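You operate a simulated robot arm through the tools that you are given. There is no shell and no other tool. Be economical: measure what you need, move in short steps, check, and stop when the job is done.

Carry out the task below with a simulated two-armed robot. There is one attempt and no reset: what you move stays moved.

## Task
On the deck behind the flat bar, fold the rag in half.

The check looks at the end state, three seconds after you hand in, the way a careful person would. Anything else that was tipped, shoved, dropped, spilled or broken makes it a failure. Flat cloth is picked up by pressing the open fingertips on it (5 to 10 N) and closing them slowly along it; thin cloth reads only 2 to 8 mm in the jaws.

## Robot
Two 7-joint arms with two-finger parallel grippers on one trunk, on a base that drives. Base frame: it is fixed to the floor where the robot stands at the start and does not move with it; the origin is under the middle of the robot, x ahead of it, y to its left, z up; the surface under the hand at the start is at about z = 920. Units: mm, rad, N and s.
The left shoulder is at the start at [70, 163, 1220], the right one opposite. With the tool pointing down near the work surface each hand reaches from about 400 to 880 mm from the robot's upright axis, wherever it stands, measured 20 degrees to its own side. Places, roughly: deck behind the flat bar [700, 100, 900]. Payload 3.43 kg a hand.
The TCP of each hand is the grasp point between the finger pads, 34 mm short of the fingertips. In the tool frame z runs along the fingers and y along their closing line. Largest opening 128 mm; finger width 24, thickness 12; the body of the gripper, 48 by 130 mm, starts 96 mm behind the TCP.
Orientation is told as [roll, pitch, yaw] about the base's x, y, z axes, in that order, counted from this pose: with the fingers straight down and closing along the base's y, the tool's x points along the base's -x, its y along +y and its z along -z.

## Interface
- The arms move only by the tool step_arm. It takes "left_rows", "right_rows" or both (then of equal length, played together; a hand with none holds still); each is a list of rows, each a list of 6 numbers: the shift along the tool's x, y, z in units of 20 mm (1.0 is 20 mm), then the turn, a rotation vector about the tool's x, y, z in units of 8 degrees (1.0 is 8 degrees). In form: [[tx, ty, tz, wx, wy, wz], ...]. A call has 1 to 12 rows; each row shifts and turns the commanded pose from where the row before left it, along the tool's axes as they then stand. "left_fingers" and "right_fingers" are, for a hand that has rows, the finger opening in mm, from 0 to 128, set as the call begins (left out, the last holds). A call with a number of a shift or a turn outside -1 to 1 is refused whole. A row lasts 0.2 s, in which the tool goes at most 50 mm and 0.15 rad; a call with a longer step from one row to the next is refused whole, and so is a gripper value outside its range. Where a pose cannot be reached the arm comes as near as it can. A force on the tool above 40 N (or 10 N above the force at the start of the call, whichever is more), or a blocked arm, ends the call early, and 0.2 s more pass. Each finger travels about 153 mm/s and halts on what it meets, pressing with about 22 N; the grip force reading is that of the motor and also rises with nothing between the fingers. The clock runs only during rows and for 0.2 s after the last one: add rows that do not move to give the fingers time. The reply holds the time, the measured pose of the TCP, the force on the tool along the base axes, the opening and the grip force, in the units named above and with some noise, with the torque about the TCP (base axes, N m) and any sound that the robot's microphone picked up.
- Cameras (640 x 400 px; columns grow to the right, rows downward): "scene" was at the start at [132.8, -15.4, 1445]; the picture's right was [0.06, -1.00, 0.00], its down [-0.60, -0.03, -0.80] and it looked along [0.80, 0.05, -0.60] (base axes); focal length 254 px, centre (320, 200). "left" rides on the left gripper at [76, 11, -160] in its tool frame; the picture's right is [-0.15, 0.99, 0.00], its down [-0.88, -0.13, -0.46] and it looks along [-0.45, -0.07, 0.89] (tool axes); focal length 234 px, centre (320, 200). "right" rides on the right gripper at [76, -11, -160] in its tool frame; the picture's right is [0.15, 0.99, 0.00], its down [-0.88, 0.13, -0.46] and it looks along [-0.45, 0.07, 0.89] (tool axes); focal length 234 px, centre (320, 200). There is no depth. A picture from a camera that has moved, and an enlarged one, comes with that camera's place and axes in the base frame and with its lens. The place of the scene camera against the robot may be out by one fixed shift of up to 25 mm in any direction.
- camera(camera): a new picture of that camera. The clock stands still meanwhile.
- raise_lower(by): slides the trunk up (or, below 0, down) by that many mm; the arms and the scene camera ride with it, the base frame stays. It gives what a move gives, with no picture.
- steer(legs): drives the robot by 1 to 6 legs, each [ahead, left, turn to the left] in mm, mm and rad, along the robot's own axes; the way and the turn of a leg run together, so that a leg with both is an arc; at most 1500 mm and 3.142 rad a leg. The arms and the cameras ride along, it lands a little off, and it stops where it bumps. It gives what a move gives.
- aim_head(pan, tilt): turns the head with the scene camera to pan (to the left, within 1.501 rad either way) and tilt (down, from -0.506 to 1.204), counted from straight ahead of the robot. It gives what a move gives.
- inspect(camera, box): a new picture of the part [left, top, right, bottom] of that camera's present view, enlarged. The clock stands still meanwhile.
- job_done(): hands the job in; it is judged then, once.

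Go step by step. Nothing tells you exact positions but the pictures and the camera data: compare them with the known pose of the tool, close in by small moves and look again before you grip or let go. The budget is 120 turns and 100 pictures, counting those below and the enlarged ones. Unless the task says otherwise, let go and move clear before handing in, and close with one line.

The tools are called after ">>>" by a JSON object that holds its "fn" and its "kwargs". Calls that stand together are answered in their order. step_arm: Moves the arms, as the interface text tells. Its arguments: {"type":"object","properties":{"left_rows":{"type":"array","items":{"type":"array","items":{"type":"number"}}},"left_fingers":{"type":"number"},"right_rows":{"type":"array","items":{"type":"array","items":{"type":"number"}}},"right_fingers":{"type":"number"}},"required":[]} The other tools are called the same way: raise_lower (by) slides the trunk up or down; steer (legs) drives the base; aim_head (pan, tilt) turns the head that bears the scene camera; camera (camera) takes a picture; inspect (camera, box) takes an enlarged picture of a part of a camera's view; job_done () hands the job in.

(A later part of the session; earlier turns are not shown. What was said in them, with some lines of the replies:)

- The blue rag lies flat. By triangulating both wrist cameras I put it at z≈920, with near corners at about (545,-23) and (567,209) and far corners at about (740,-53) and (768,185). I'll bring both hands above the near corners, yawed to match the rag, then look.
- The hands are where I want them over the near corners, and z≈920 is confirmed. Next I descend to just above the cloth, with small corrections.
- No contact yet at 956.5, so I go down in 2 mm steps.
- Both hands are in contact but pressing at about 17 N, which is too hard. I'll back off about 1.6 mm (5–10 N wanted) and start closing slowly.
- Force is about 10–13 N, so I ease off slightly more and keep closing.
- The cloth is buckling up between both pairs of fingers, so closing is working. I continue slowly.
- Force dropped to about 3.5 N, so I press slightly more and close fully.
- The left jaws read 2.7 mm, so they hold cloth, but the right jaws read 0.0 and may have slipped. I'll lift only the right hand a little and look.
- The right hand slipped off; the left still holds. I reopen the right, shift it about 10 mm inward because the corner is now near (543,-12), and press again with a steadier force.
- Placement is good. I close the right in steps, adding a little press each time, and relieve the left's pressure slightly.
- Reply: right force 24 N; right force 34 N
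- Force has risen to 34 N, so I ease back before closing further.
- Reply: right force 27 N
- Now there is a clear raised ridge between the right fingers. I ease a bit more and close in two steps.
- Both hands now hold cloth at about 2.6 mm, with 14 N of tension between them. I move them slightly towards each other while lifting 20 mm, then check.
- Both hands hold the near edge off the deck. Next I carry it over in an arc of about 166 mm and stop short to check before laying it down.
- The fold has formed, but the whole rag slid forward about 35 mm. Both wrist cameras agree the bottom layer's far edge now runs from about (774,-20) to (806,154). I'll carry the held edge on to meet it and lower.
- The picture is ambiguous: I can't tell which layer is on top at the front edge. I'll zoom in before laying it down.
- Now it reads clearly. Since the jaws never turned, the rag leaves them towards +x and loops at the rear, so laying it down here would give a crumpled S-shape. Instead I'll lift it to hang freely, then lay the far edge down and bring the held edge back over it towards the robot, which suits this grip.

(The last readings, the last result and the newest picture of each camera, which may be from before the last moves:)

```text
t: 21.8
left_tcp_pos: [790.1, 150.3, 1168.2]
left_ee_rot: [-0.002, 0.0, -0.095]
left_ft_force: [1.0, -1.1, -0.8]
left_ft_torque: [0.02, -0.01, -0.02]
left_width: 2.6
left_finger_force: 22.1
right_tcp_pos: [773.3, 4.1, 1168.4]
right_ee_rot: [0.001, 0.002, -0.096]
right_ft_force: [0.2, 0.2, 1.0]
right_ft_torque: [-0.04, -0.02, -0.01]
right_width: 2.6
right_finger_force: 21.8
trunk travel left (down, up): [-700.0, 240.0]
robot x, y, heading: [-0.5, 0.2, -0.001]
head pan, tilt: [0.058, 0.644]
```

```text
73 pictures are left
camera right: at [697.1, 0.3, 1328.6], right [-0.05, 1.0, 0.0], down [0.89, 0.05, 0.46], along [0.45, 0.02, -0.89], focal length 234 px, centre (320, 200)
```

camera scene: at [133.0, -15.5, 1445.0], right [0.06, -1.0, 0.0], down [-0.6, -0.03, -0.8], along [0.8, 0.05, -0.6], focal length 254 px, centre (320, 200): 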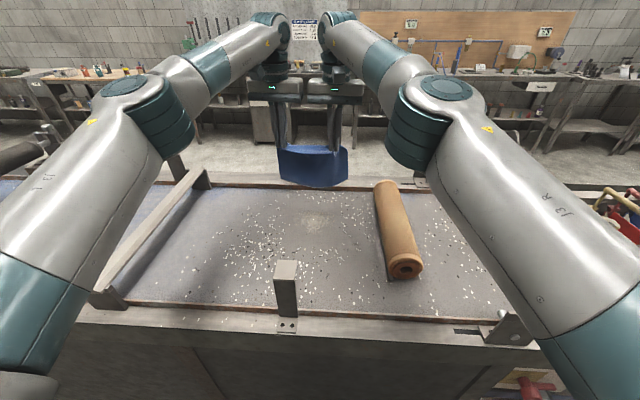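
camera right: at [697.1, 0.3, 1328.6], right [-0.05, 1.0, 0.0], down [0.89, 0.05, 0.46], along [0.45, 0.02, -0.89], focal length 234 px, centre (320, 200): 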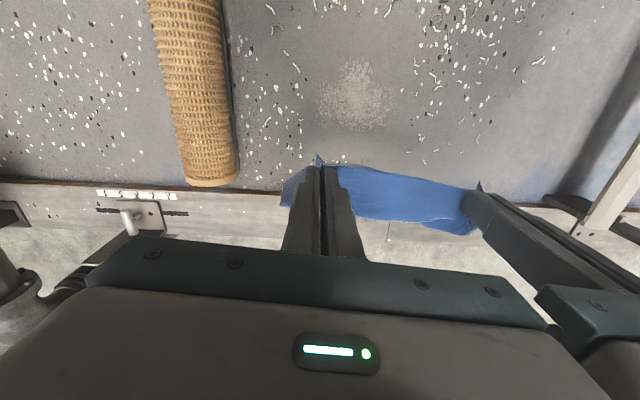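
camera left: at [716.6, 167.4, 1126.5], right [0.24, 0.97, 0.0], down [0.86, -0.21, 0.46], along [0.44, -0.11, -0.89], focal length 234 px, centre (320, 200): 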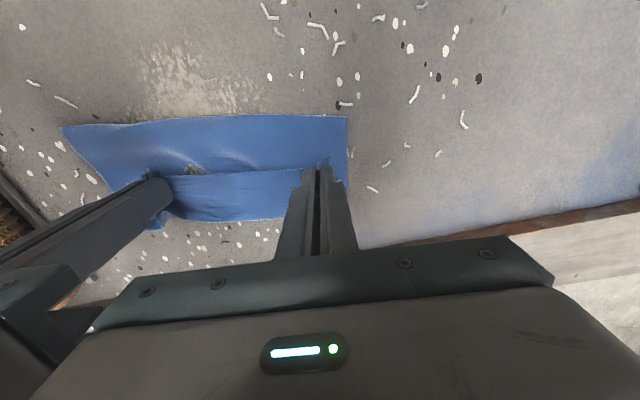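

The rag hangs freely from both hands, with nothing else disturbed. I move it back about 170 mm towards the robot and lower it until the bottom edge nearly touches.

>>> {"fn": "step_arm", "kwargs": {"left_rows": [[0.5, 0, 0, 0, 0, 0], [0.9, 0, 0, 0, 0, 0], [0.9, 0, 0, 0, 0, 0], [0.9, 0, 0, 0, 0, 0], [0.9, 0, 0, 0, 0, 0], [0.9, 0, 0, 0, 0, 0], [0.9, 0, 0, 0, 0, 0], [0.9, 0, 0, 0, 0, 0], [0.9, 0, 0, 0, 0, 0], [0.5, 0, 0, 0, 0, 0], [0, 0, 0.5, 0, 0, 0], [0, 0, 0.5, 0, 0, 0]], "right_rows": [[0.5, 0, 0, 0, 0, 0], [0.9, 0, 0, 0, 0, 0], [0.9, 0, 0, 0, 0, 0], [0.9, 0, 0, 0, 0, 0], [0.9, 0, 0, 0, 0, 0], [0.9, 0, 0, 0, 0, 0], [0.9, 0, 0, 0, 0, 0], [0.9, 0, 0, 0, 0, 0], [0.9, 0, 0, 0, 0, 0], [0.5, 0, 0, 0, 0, 0], [0, 0, 0.5, 0, 0, 0], [0, 0, 0.5, 0, 0, 0]]}}

>>> {"fn": "step_arm", "kwargs": {"left_rows": [[0, 0, 0, 0, 0, 0], [0, 0, 0, 0, 0, 0], [0, 0, 0, 0, 0, 0]], "right_rows": [[0, 0, 0, 0, 0, 0], [0, 0, 0, 0, 0, 0], [0, 0, 0, 0, 0, 0]]}}

>>> {"fn": "camera", "kwargs": {"camera": "scene"}}

>>> {"fn": "camera", "kwargs": {"camera": "left"}}

```text
t: 24.4
left_tcp_pos: [628.3, 166.0, 1146.4]
left_ee_rot: [0.0, 0.001, -0.094]
left_ft_force: [0.4, 0.6, -0.1]
left_ft_torque: [-0.04, 0.03, 0.01]
left_width: 2.5
left_finger_force: 22.2
right_tcp_pos: [611.2, 20.5, 1148.6]
right_ee_rot: [0.001, 0.001, -0.096]
right_ft_force: [0.2, -0.1, -0.1]
right_ft_torque: [-0.02, 0.01, -0.03]
right_width: 2.6
right_finger_force: 22.3
trunk travel left (down, up): [-700.0, 240.0]
robot x, y, heading: [0.8, 2.1, -0.005]
head pan, tilt: [0.058, 0.644]
```

```text
t: 25.2
left_tcp_pos: [627.5, 165.2, 1147.1]
left_ee_rot: [-0.001, 0.0, -0.095]
left_ft_force: [0.7, -0.4, 0.0]
left_ft_torque: [0.02, -0.01, 0.01]
left_width: 2.7
left_finger_force: 22.0
right_tcp_pos: [611.1, 21.4, 1148.2]
right_ee_rot: [0.001, 0.0, -0.096]
right_ft_force: [-0.3, 0.4, -1.3]
right_ft_torque: [0.02, -0.03, -0.01]
right_width: 2.6
right_finger_force: 22.1
trunk travel left (down, up): [-700.0, 240.0]
robot x, y, heading: [2.3, 2.6, 0.003]
head pan, tilt: [0.058, 0.644]
```

```text
72 pictures are left
camera scene: at [132.7, -15.4, 1445.0], right [0.06, -1.0, 0.0], down [-0.6, -0.03, -0.8], along [0.8, 0.05, -0.6], focal length 254 px, centre (320, 200)
```

scene: 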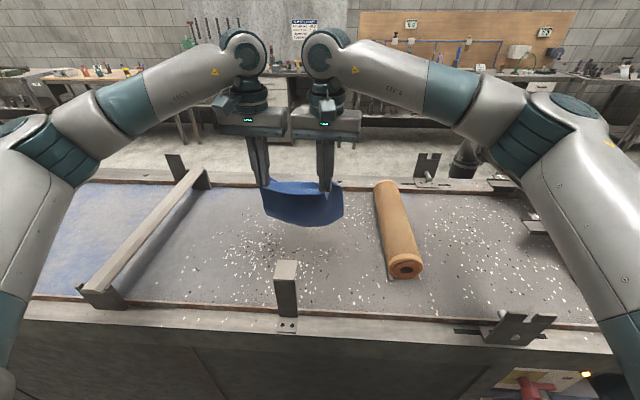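

```text
71 pictures are left
camera left: at [554.1, 184.3, 1307.0], right [0.24, 0.97, 0.0], down [0.86, -0.21, 0.46], along [0.44, -0.11, -0.89], focal length 234 px, centre (320, 200)
```

left: 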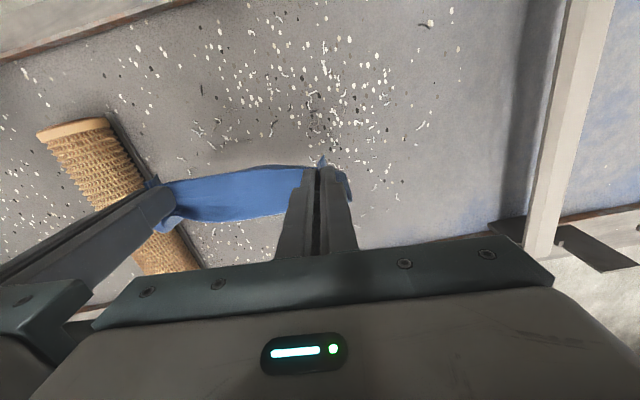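

The bottom edge is still about 40 mm above the deck. I lower 40 mm and look.

>>> {"fn": "step_arm", "kwargs": {"left_rows": [[0, 0, 0.7, 0, 0, 0], [0, 0, 0.7, 0, 0, 0], [0, 0, 0.7, 0, 0, 0], [0, 0, 0, 0, 0, 0]], "right_rows": [[0, 0, 0.7, 0, 0, 0], [0, 0, 0.7, 0, 0, 0], [0, 0, 0.7, 0, 0, 0], [0, 0, 0, 0, 0, 0]]}}

>>> {"fn": "inspect", "kwargs": {"camera": "scene", "box": [220, 160, 380, 260]}}

```text
t: 26.2
left_tcp_pos: [626.5, 166.3, 1104.9]
left_ee_rot: [0.0, 0.0, -0.094]
left_ft_force: [-0.7, -0.1, -0.3]
left_ft_torque: [0.04, 0.0, 0.03]
left_width: 2.8
left_finger_force: 21.9
right_tcp_pos: [610.4, 19.9, 1106.8]
right_ee_rot: [-0.001, 0.001, -0.096]
right_ft_force: [0.4, 0.5, -0.5]
right_ft_torque: [-0.02, 0.02, 0.0]
right_width: 2.9
right_finger_force: 21.7
trunk travel left (down, up): [-700.0, 240.0]
robot x, y, heading: [-0.0, 0.4, 0.001]
head pan, tilt: [0.058, 0.644]
```

```text
4.00 times, centred on (300, 210) of scene
camera zoom: at [132.7, -15.4, 1445.0], right [0.06, -1.0, 0.0], down [-0.6, -0.03, -0.8], along [0.8, 0.05, -0.6], focal length 1017 px, centre (400, 160)
```

zoom: 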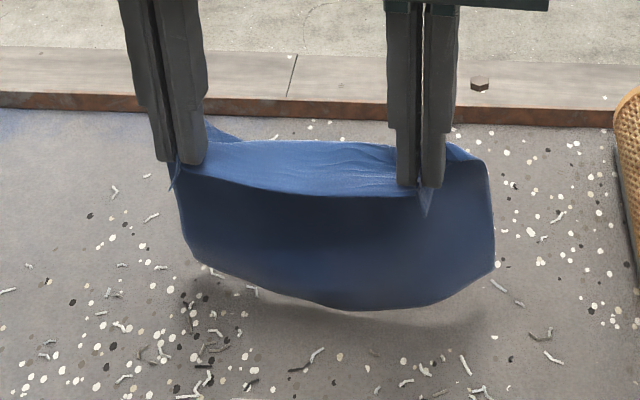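

The bottom edge is now close to the deck. I lower a little more and start moving +x so the edge trails towards the robot.

>>> {"fn": "step_arm", "kwargs": {"left_rows": [[0, 0, 0.5, 0, 0, 0], [-0.2, 0, 0.5, 0, 0, 0], [-0.5, 0, 0.2, 0, 0, 0], [-0.5, 0, 0.2, 0, 0, 0], [0, 0, 0, 0, 0, 0]], "right_rows": [[0, 0, 0.5, 0, 0, 0], [-0.2, 0, 0.5, 0, 0, 0], [-0.5, 0, 0.2, 0, 0, 0], [-0.5, 0, 0.2, 0, 0, 0], [0, 0, 0, 0, 0, 0]]}}

>>> {"fn": "inspect", "kwargs": {"camera": "scene", "box": [220, 160, 380, 260]}}

```text
t: 27.4
left_tcp_pos: [650.9, 163.5, 1078.3]
left_ee_rot: [-0.001, 0.001, -0.094]
left_ft_force: [0.1, 0.7, 0.0]
left_ft_torque: [-0.05, -0.03, 0.03]
left_width: 2.7
left_finger_force: 22.2
right_tcp_pos: [635.0, 17.6, 1078.6]
right_ee_rot: [0.0, 0.002, -0.095]
right_ft_force: [-0.5, 0.0, -0.7]
right_ft_torque: [-0.03, -0.01, -0.03]
right_width: 2.9
right_finger_force: 21.7
trunk travel left (down, up): [-700.0, 240.0]
robot x, y, heading: [1.8, -2.6, -0.0]
head pan, tilt: [0.058, 0.644]
```

```text
4.00 times, centred on (300, 210) of scene
camera zoom: at [132.4, -15.3, 1445.1], right [0.06, -1.0, 0.0], down [-0.6, -0.03, -0.8], along [0.8, 0.05, -0.6], focal length 1017 px, centre (400, 160)
```

zoom: 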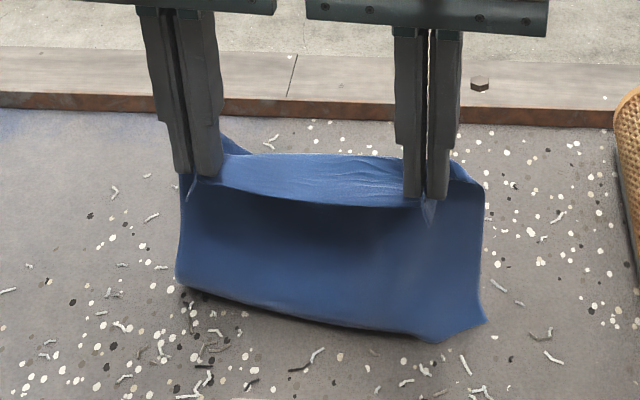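

The far edge is on the deck roughly below the hands, at about (669,182) to (645,-43), with the rag forming a C that opens towards the robot. I move out and down to lay the bottom half.

>>> {"fn": "step_arm", "kwargs": {"left_rows": [[-0.9, 0, 0.5, 0, 0, 0], [-0.9, 0, 0.55, 0, 0, 0], [-0.9, 0, 0.6, 0, 0, 0], [-0.8, 0, 0.65, 0, 0, 0], [-0.5, 0, 0.65, 0, 0, 0], [-0.1, 0, 0.6, 0, 0, 0], [0, 0, 0, 0, 0, 0]], "right_rows": [[-0.9, 0, 0.5, 0, 0, 0], [-0.9, 0, 0.55, 0, 0, 0], [-0.9, 0, 0.6, 0, 0, 0], [-0.8, 0, 0.65, 0, 0, 0], [-0.5, 0, 0.65, 0, 0, 0], [-0.1, 0, 0.6, 0, 0, 0], [0, 0, 0, 0, 0, 0]]}}

>>> {"fn": "inspect", "kwargs": {"camera": "scene", "box": [220, 160, 380, 260]}}

>>> {"fn": "camera", "kwargs": {"camera": "left"}}

>>> {"fn": "camera", "kwargs": {"camera": "right"}}

```text
t: 29.0
left_tcp_pos: [733.5, 155.1, 1006.0]
left_ee_rot: [0.0, 0.0, -0.095]
left_ft_force: [0.0, -0.7, 0.4]
left_ft_torque: [0.02, 0.02, 0.03]
left_width: 2.6
left_finger_force: 21.4
right_tcp_pos: [715.8, 9.4, 1007.8]
right_ee_rot: [-0.001, -0.001, -0.096]
right_ft_force: [0.4, 0.1, -0.3]
right_ft_torque: [-0.03, -0.04, 0.0]
right_width: 2.5
right_finger_force: 22.1
trunk travel left (down, up): [-700.0, 240.0]
robot x, y, heading: [-1.4, -0.7, 0.001]
head pan, tilt: [0.058, 0.644]
```

```text
4.00 times, centred on (300, 210) of scene
camera zoom: at [132.7, -15.5, 1445.0], right [0.06, -1.0, 0.0], down [-0.6, -0.03, -0.8], along [0.8, 0.05, -0.6], focal length 1017 px, centre (400, 160)
```

zoom: 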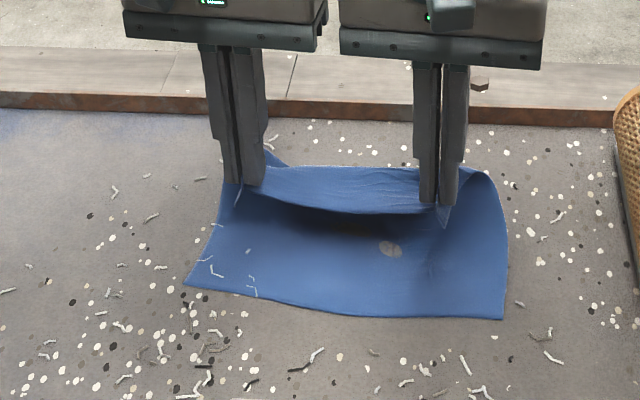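

```text
67 pictures are left
camera left: at [659.3, 173.7, 1165.5], right [0.24, 0.97, 0.0], down [0.86, -0.21, 0.46], along [0.44, -0.11, -0.89], focal length 234 px, centre (320, 200)
```

left: 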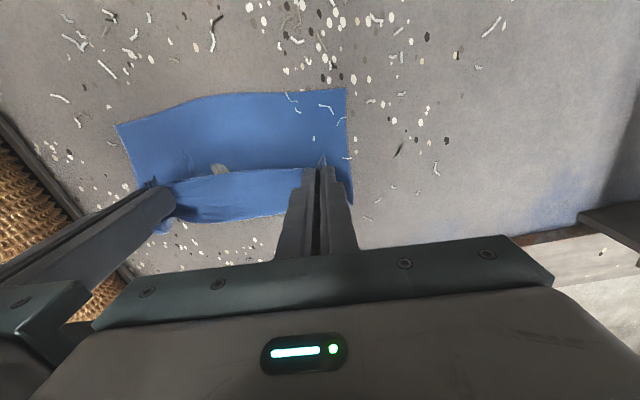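

```text
66 pictures are left
camera right: at [639.0, 6.5, 1167.9], right [-0.05, 1.0, 0.0], down [0.89, 0.05, 0.46], along [0.46, 0.02, -0.89], focal length 234 px, centre (320, 200)
```

right: 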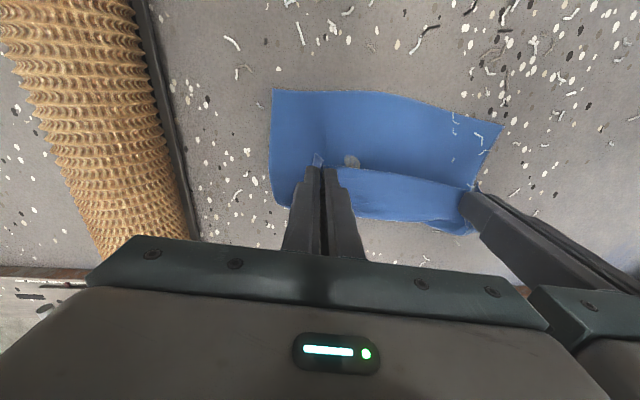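

This works well: the bottom half is laid flat with its front edge at about (671,195) to (650,-40), and the top half curls over from the rear. Next I bring the held edge back and down over the front edge.

>>> {"fn": "step_arm", "kwargs": {"left_rows": [[0.3, -0.07, 0.4, 0, 0, 0], [0.5, -0.07, 0.45, 0, 0, 0], [0.6, -0.07, 0.4, 0, 0, 0], [0.6, -0.07, 0.4, 0, 0, 0], [0.55, -0.07, 0.35, 0, 0, 0], [0, 0, 0, 0, 0, 0]], "right_rows": [[0.25, -0.07, 0.4, 0, 0, 0], [0.45, -0.07, 0.45, 0, 0, 0], [0.55, -0.07, 0.4, 0, 0, 0], [0.55, -0.07, 0.4, 0, 0, 0], [0.5, -0.07, 0.35, 0, 0, 0], [0, 0, 0, 0, 0, 0]]}}

>>> {"fn": "inspect", "kwargs": {"camera": "scene", "box": [220, 160, 380, 260]}}

>>> {"fn": "camera", "kwargs": {"camera": "left"}}

>>> {"fn": "camera", "kwargs": {"camera": "right"}}

```text
t: 30.4
left_tcp_pos: [681.1, 154.5, 965.1]
left_ee_rot: [0.0, -0.001, -0.094]
left_ft_force: [0.0, 0.8, 0.4]
left_ft_torque: [-0.03, -0.04, 0.0]
left_width: 2.7
left_finger_force: 22.1
right_tcp_pos: [670.3, 6.4, 967.4]
right_ee_rot: [0.001, 0.0, -0.097]
right_ft_force: [0.8, -0.6, -0.3]
right_ft_torque: [0.0, -0.02, 0.02]
right_width: 2.8
right_finger_force: 21.8
trunk travel left (down, up): [-700.0, 240.0]
robot x, y, heading: [1.8, -1.5, 0.004]
head pan, tilt: [0.058, 0.644]
```

```text
4.00 times, centred on (300, 210) of scene
camera zoom: at [133.1, -15.4, 1445.0], right [0.06, -1.0, 0.0], down [-0.6, -0.03, -0.8], along [0.8, 0.05, -0.6], focal length 1017 px, centre (400, 160)
```

zoom: 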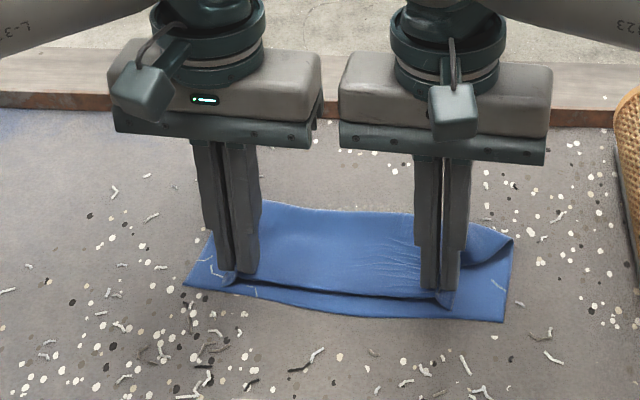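

```text
64 pictures are left
camera left: at [607.6, 172.7, 1124.9], right [0.24, 0.97, 0.0], down [0.86, -0.21, 0.46], along [0.44, -0.11, -0.89], focal length 234 px, centre (320, 200)
```

left: 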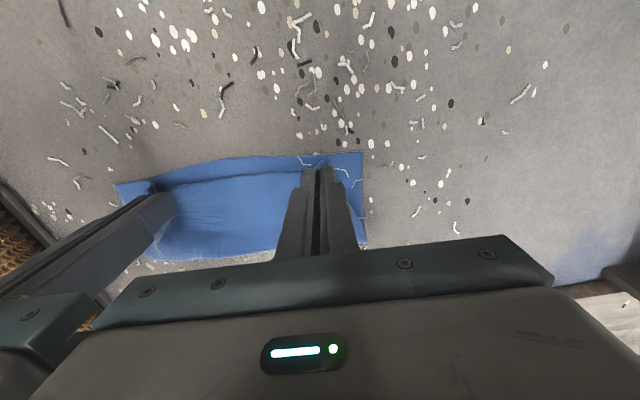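

```text
63 pictures are left
camera right: at [593.1, 3.3, 1127.2], right [-0.05, 1.0, 0.0], down [0.89, 0.05, 0.46], along [0.45, 0.02, -0.89], focal length 234 px, centre (320, 200)
```

right: 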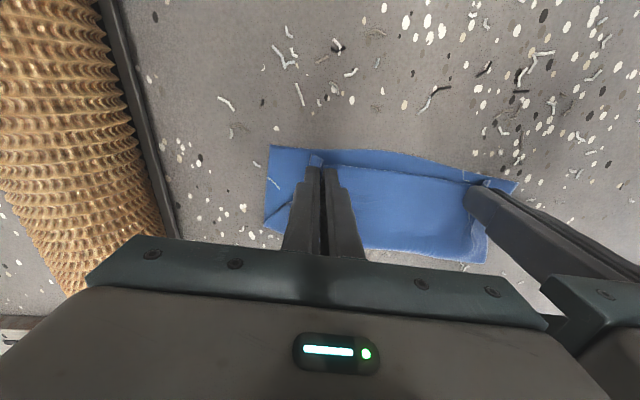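

The held edge is about 10 mm short of the front edge. I move it back the rest of the way and lower it onto the bottom layer.

>>> {"fn": "step_arm", "kwargs": {"left_rows": [[0.25, 0, 0.15, 0, 0, 0], [0.2, 0, 0.15, 0, 0, 0], [0, 0, 0.1, 0, 0, 0], [0, 0, 0, 0, 0, 0]], "right_rows": [[0.3, 0, 0.2, 0, 0, 0], [0.3, 0, 0.2, 0, 0, 0], [0, 0, 0.1, 0, 0, 0], [0, 0, 0, 0, 0, 0]]}}

>>> {"fn": "inspect", "kwargs": {"camera": "scene", "box": [220, 160, 380, 260]}}

>>> {"fn": "inspect", "kwargs": {"camera": "left", "box": [80, 100, 400, 300]}}

>>> {"fn": "inspect", "kwargs": {"camera": "right", "box": [230, 100, 550, 300]}}

```text
t: 31.4
left_tcp_pos: [672.0, 154.1, 957.5]
left_ee_rot: [0.001, -0.001, -0.093]
left_ft_force: [0.7, -0.1, 0.5]
left_ft_torque: [0.0, 0.03, -0.01]
left_width: 2.4
left_finger_force: 21.4
right_tcp_pos: [657.5, 8.7, 958.3]
right_ee_rot: [0.001, -0.001, -0.097]
right_ft_force: [-0.1, 0.3, 0.8]
right_ft_torque: [0.0, 0.03, -0.02]
right_width: 2.5
right_finger_force: 22.1
trunk travel left (down, up): [-700.0, 240.0]
robot x, y, heading: [0.3, 0.5, -0.002]
head pan, tilt: [0.058, 0.644]
```

```text
4.00 times, centred on (300, 210) of scene
camera zoom: at [132.7, -15.4, 1445.0], right [0.06, -1.0, 0.0], down [-0.6, -0.03, -0.8], along [0.8, 0.05, -0.6], focal length 1017 px, centre (400, 160)
```

zoom: 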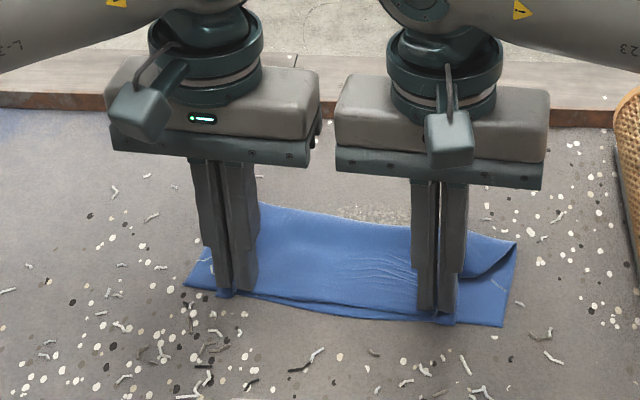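

```text
2.00 times, centred on (240, 200) of left
camera zoom: at [597.7, 172.9, 1117.4], right [0.24, 0.97, 0.0], down [0.86, -0.21, 0.46], along [0.44, -0.11, -0.89], focal length 468 px, centre (480, 200)
```

zoom: 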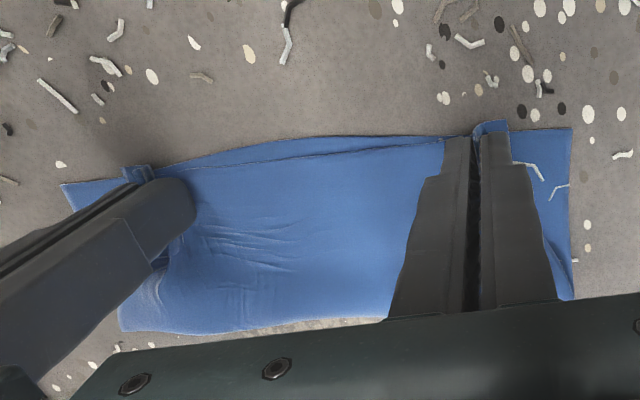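

```text
2.00 times, centred on (390, 200) of right
camera zoom: at [580.9, 4.8, 1117.6], right [-0.05, 1.0, 0.0], down [0.89, 0.05, 0.46], along [0.46, 0.02, -0.89], focal length 468 px, centre (180, 200)
```

zoom: 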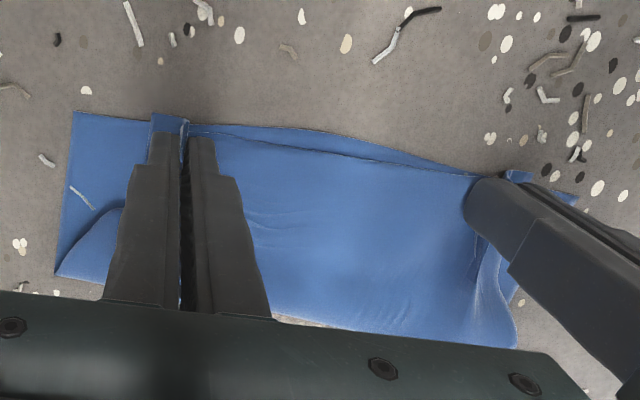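

The edges line up well. Now I press down lightly and open the fingers in steps while moving each hand outward, to flatten the bunched corners.

>>> {"fn": "step_arm", "kwargs": {"left_rows": [[0, 0, 0.1, 0, 0, 0], [0, 0, 0, 0, 0, 0]], "right_rows": [[0, 0, 0.12, 0, 0, 0], [0, 0, 0, 0, 0, 0]]}}

>>> {"fn": "step_arm", "kwargs": {"left_rows": [[0, 0.35, 0, 0, 0, 0]], "right_rows": [[0, -0.35, 0, 0, 0, 0]], "left_fingers": 16, "right_fingers": 16}}

>>> {"fn": "inspect", "kwargs": {"camera": "right", "box": [230, 100, 550, 300]}}

```text
t: 32.0
left_tcp_pos: [671.2, 154.4, 957.7]
left_ee_rot: [-0.001, -0.001, -0.095]
left_ft_force: [1.9, 0.5, 5.1]
left_ft_torque: [-0.01, -0.06, 0.03]
left_width: 2.8
left_finger_force: 22.0
right_tcp_pos: [656.9, 9.7, 957.5]
right_ee_rot: [0.002, -0.003, -0.096]
right_ft_force: [3.0, -0.6, 9.0]
right_ft_torque: [-0.02, -0.1, -0.02]
right_width: 2.9
right_finger_force: 22.3
trunk travel left (down, up): [-700.0, 240.0]
robot x, y, heading: [-2.2, -2.1, 0.0]
head pan, tilt: [0.058, 0.644]
```

```text
t: 32.4
left_tcp_pos: [672.0, 161.6, 955.8]
left_ee_rot: [-0.002, -0.003, -0.093]
left_ft_force: [0.0, -3.5, 4.6]
left_ft_torque: [-0.13, -0.03, -0.02]
left_width: 15.8
left_finger_force: 0.0
right_tcp_pos: [655.4, 3.4, 957.2]
right_ee_rot: [0.002, -0.002, -0.092]
right_ft_force: [0.5, 5.1, 9.0]
right_ft_torque: [0.12, 0.02, 0.0]
right_width: 16.0
right_finger_force: 0.1
trunk travel left (down, up): [-700.0, 240.0]
robot x, y, heading: [1.2, -3.1, -0.002]
head pan, tilt: [0.058, 0.644]
```

```text
2.00 times, centred on (390, 200) of right
camera zoom: at [578.1, -1.3, 1116.3], right [-0.05, 1.0, 0.0], down [0.89, 0.05, 0.46], along [0.46, 0.03, -0.89], focal length 468 px, centre (180, 200)
```

zoom: 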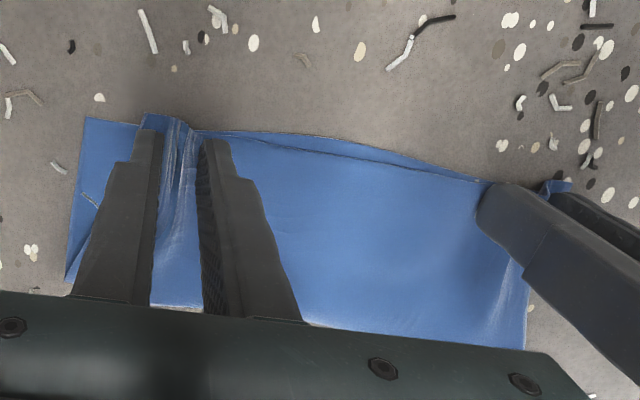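

The bunches are spreading out as hoped, so I continue.

>>> {"fn": "step_arm", "kwargs": {"left_rows": [[0, 0.35, 0, 0, 0, 0]], "right_rows": [[0, -0.35, 0, 0, 0, 0]], "left_fingers": 29, "right_fingers": 29}}

>>> {"fn": "step_arm", "kwargs": {"left_rows": [[0, 0.35, 0, 0, 0, 0]], "right_rows": [[0, -0.35, 0, 0, 0, 0]], "left_fingers": 42, "right_fingers": 42}}

>>> {"fn": "inspect", "kwargs": {"camera": "right", "box": [230, 100, 550, 300]}}

>>> {"fn": "inspect", "kwargs": {"camera": "left", "box": [80, 100, 400, 300]}}

```text
t: 32.8
left_tcp_pos: [672.8, 168.8, 957.3]
left_ee_rot: [-0.001, -0.001, -0.093]
left_ft_force: [-0.9, -1.8, 3.0]
left_ft_torque: [-0.09, -0.02, -0.03]
left_width: 29.4
left_finger_force: 0.1
right_tcp_pos: [654.6, -4.3, 956.1]
right_ee_rot: [0.002, -0.002, -0.093]
right_ft_force: [0.4, 4.4, 12.0]
right_ft_torque: [0.11, -0.08, -0.02]
right_width: 28.6
right_finger_force: 0.0
trunk travel left (down, up): [-700.0, 240.0]
robot x, y, heading: [0.5, 0.3, 0.001]
head pan, tilt: [0.058, 0.644]
```

```text
t: 33.2
left_tcp_pos: [673.8, 177.3, 956.7]
left_ee_rot: [0.0, 0.0, -0.093]
left_ft_force: [0.2, 0.9, 2.6]
left_ft_torque: [-0.09, -0.01, -0.01]
left_width: 42.3
left_finger_force: 0.0
right_tcp_pos: [653.5, -11.5, 956.8]
right_ee_rot: [0.001, -0.001, -0.095]
right_ft_force: [1.1, 2.9, 12.5]
right_ft_torque: [0.17, -0.02, 0.01]
right_width: 39.8
right_finger_force: 0.2
trunk travel left (down, up): [-700.0, 240.0]
robot x, y, heading: [1.1, -4.1, 0.0]
head pan, tilt: [0.058, 0.644]
```

```text
2.00 times, centred on (390, 200) of right
camera zoom: at [576.9, -15.0, 1116.3], right [-0.05, 1.0, 0.0], down [0.89, 0.05, 0.46], along [0.46, 0.02, -0.89], focal length 468 px, centre (180, 200)
```

zoom: 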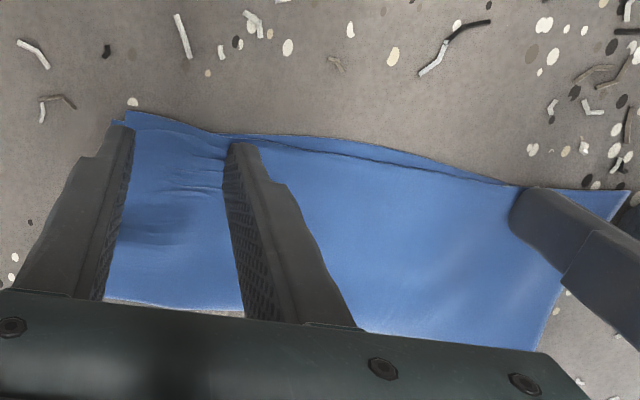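

```text
2.00 times, centred on (240, 200) of left
camera zoom: at [599.2, 195.2, 1116.5], right [0.24, 0.97, 0.0], down [0.86, -0.21, 0.46], along [0.44, -0.11, -0.89], focal length 468 px, centre (480, 200)
```

zoom: 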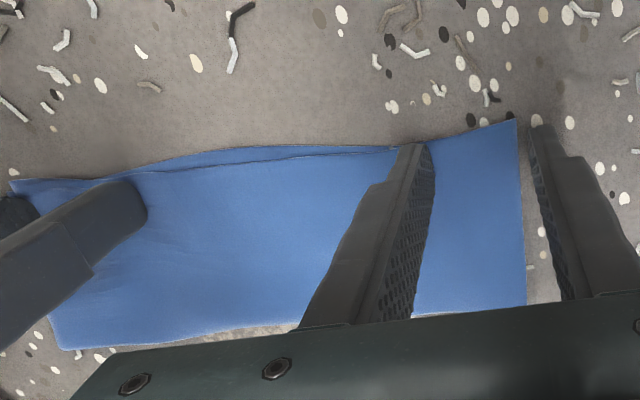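

Both corners are spread flat. I lift both hands straight up slowly and check the result.

>>> {"fn": "step_arm", "kwargs": {"left_rows": [[0, 0, -0.2, 0, 0, 0], [0, 0, -0.4, 0, 0, 0], [0, 0, -0.8, 0, 0, 0], [0, 0, -1, 0, 0, 0], [0, 0, -1, 0, 0, 0], [0, 0, -1, 0, 0, 0], [0, 0, -1, 0, 0, 0], [0, 0, -1, 0, 0, 0], [0, 0, -1, 0, 0, 0], [0, 0, 0, 0, 0, 0]], "right_rows": [[0, 0, -0.2, 0, 0, 0], [0, 0, -0.4, 0, 0, 0], [0, 0, -0.8, 0, 0, 0], [0, 0, -1, 0, 0, 0], [0, 0, -1, 0, 0, 0], [0, 0, -1, 0, 0, 0], [0, 0, -1, 0, 0, 0], [0, 0, -1, 0, 0, 0], [0, 0, -1, 0, 0, 0], [0, 0, 0, 0, 0, 0]]}}

>>> {"fn": "camera", "kwargs": {"camera": "scene"}}

>>> {"fn": "inspect", "kwargs": {"camera": "right", "box": [230, 100, 550, 300]}}

>>> {"fn": "inspect", "kwargs": {"camera": "left", "box": [80, 100, 400, 300]}}

```text
t: 35.4
left_tcp_pos: [674.7, 176.0, 1102.5]
left_ee_rot: [0.0, 0.001, -0.094]
left_ft_force: [-0.1, 0.1, 0.3]
left_ft_torque: [0.01, 0.01, -0.01]
left_width: 42.0
left_finger_force: 0.1
right_tcp_pos: [655.7, -13.4, 1103.2]
right_ee_rot: [0.001, 0.003, -0.097]
right_ft_force: [0.5, 0.0, 0.2]
right_ft_torque: [0.02, 0.07, 0.01]
right_width: 42.1
right_finger_force: 0.0
trunk travel left (down, up): [-700.0, 240.0]
robot x, y, heading: [-0.6, -2.1, 0.0]
head pan, tilt: [0.058, 0.644]
```

```text
56 pictures are left
camera scene: at [133.4, -15.3, 1444.9], right [0.06, -1.0, 0.0], down [-0.6, -0.03, -0.8], along [0.8, 0.05, -0.6], focal length 254 px, centre (320, 200)
```

scene: 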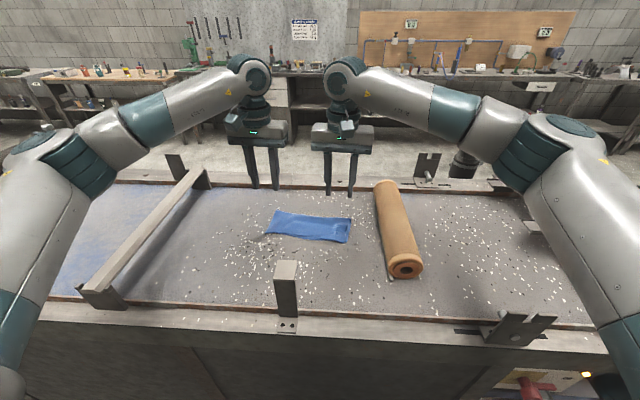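

```text
2.00 times, centred on (390, 200) of right
camera zoom: at [579.9, -16.6, 1262.5], right [-0.05, 1.0, 0.0], down [0.89, 0.05, 0.45], along [0.45, 0.02, -0.89], focal length 468 px, centre (180, 200)
```

zoom: 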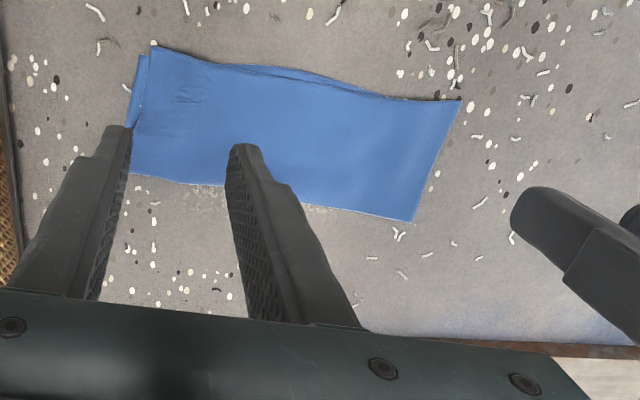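

```text
2.00 times, centred on (240, 200) of left
camera zoom: at [601.2, 193.9, 1262.7], right [0.24, 0.97, 0.0], down [0.86, -0.21, 0.46], along [0.44, -0.11, -0.89], focal length 468 px, centre (480, 200)
```

zoom: 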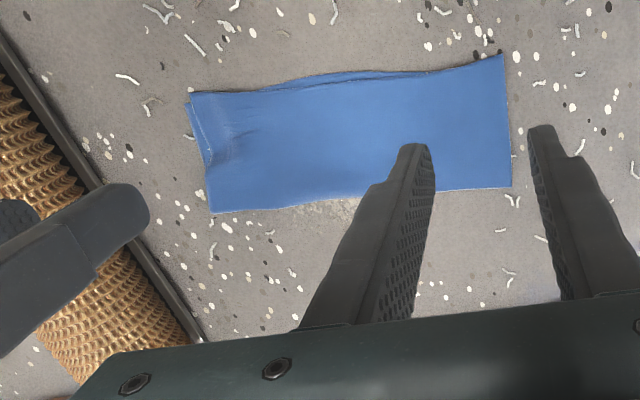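

The fold looks neat, with edges matching to within a few millimetres. I take one close-up after moving the hands apart.

>>> {"fn": "step_arm", "kwargs": {"left_rows": [[0, 0.8, -0.5, 0, 0, 0], [0, 1, -0.5, 0, 0, 0], [0, 1, 0, 0, 0, 0], [0, 1, 0, 0, 0, 0], [0, 0, 0, 0, 0, 0]], "right_rows": [[0, -0.8, -0.5, 0, 0, 0], [0, -1, -0.5, 0, 0, 0], [0, -1, 0, 0, 0, 0], [0, -1, 0, 0, 0, 0], [0, 0, 0, 0, 0, 0]]}}

>>> {"fn": "inspect", "kwargs": {"camera": "scene", "box": [240, 190, 368, 270]}}

```text
t: 36.6
left_tcp_pos: [682.7, 251.5, 1123.9]
left_ee_rot: [0.0, 0.0, -0.095]
left_ft_force: [-0.1, 0.9, -0.2]
left_ft_torque: [-0.01, 0.0, 0.0]
left_width: 42.1
left_finger_force: 0.0
right_tcp_pos: [647.8, -86.8, 1123.1]
right_ee_rot: [0.001, 0.001, -0.096]
right_ft_force: [0.5, 0.0, 0.3]
right_ft_torque: [0.02, -0.03, 0.02]
right_width: 42.2
right_finger_force: 0.1
trunk travel left (down, up): [-700.0, 240.0]
robot x, y, heading: [-1.6, -1.7, -0.002]
head pan, tilt: [0.058, 0.644]
```

```text
5.00 times, centred on (304, 230) of scene
camera zoom: at [133.1, -15.3, 1445.0], right [0.06, -1.0, 0.0], down [-0.6, -0.03, -0.8], along [0.8, 0.05, -0.6], focal length 1271 px, centre (400, 50)
```

zoom: 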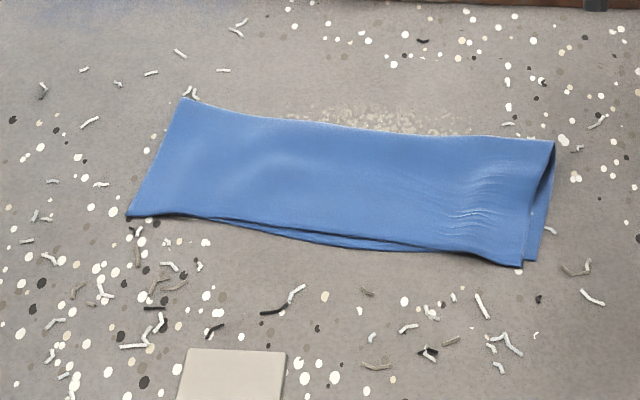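

The rag is folded cleanly in half, both hands are clear and nothing else moved, so I'm handing in.

>>> {"fn": "job_done", "kwargs": {}}

```text
The job is handed in.
```

The rag is folded in half on the deck behind the flat bar, with its edges matching to within about a centimetre; it lies slightly off its starting spot, and I saw nothing else on the deck moved.
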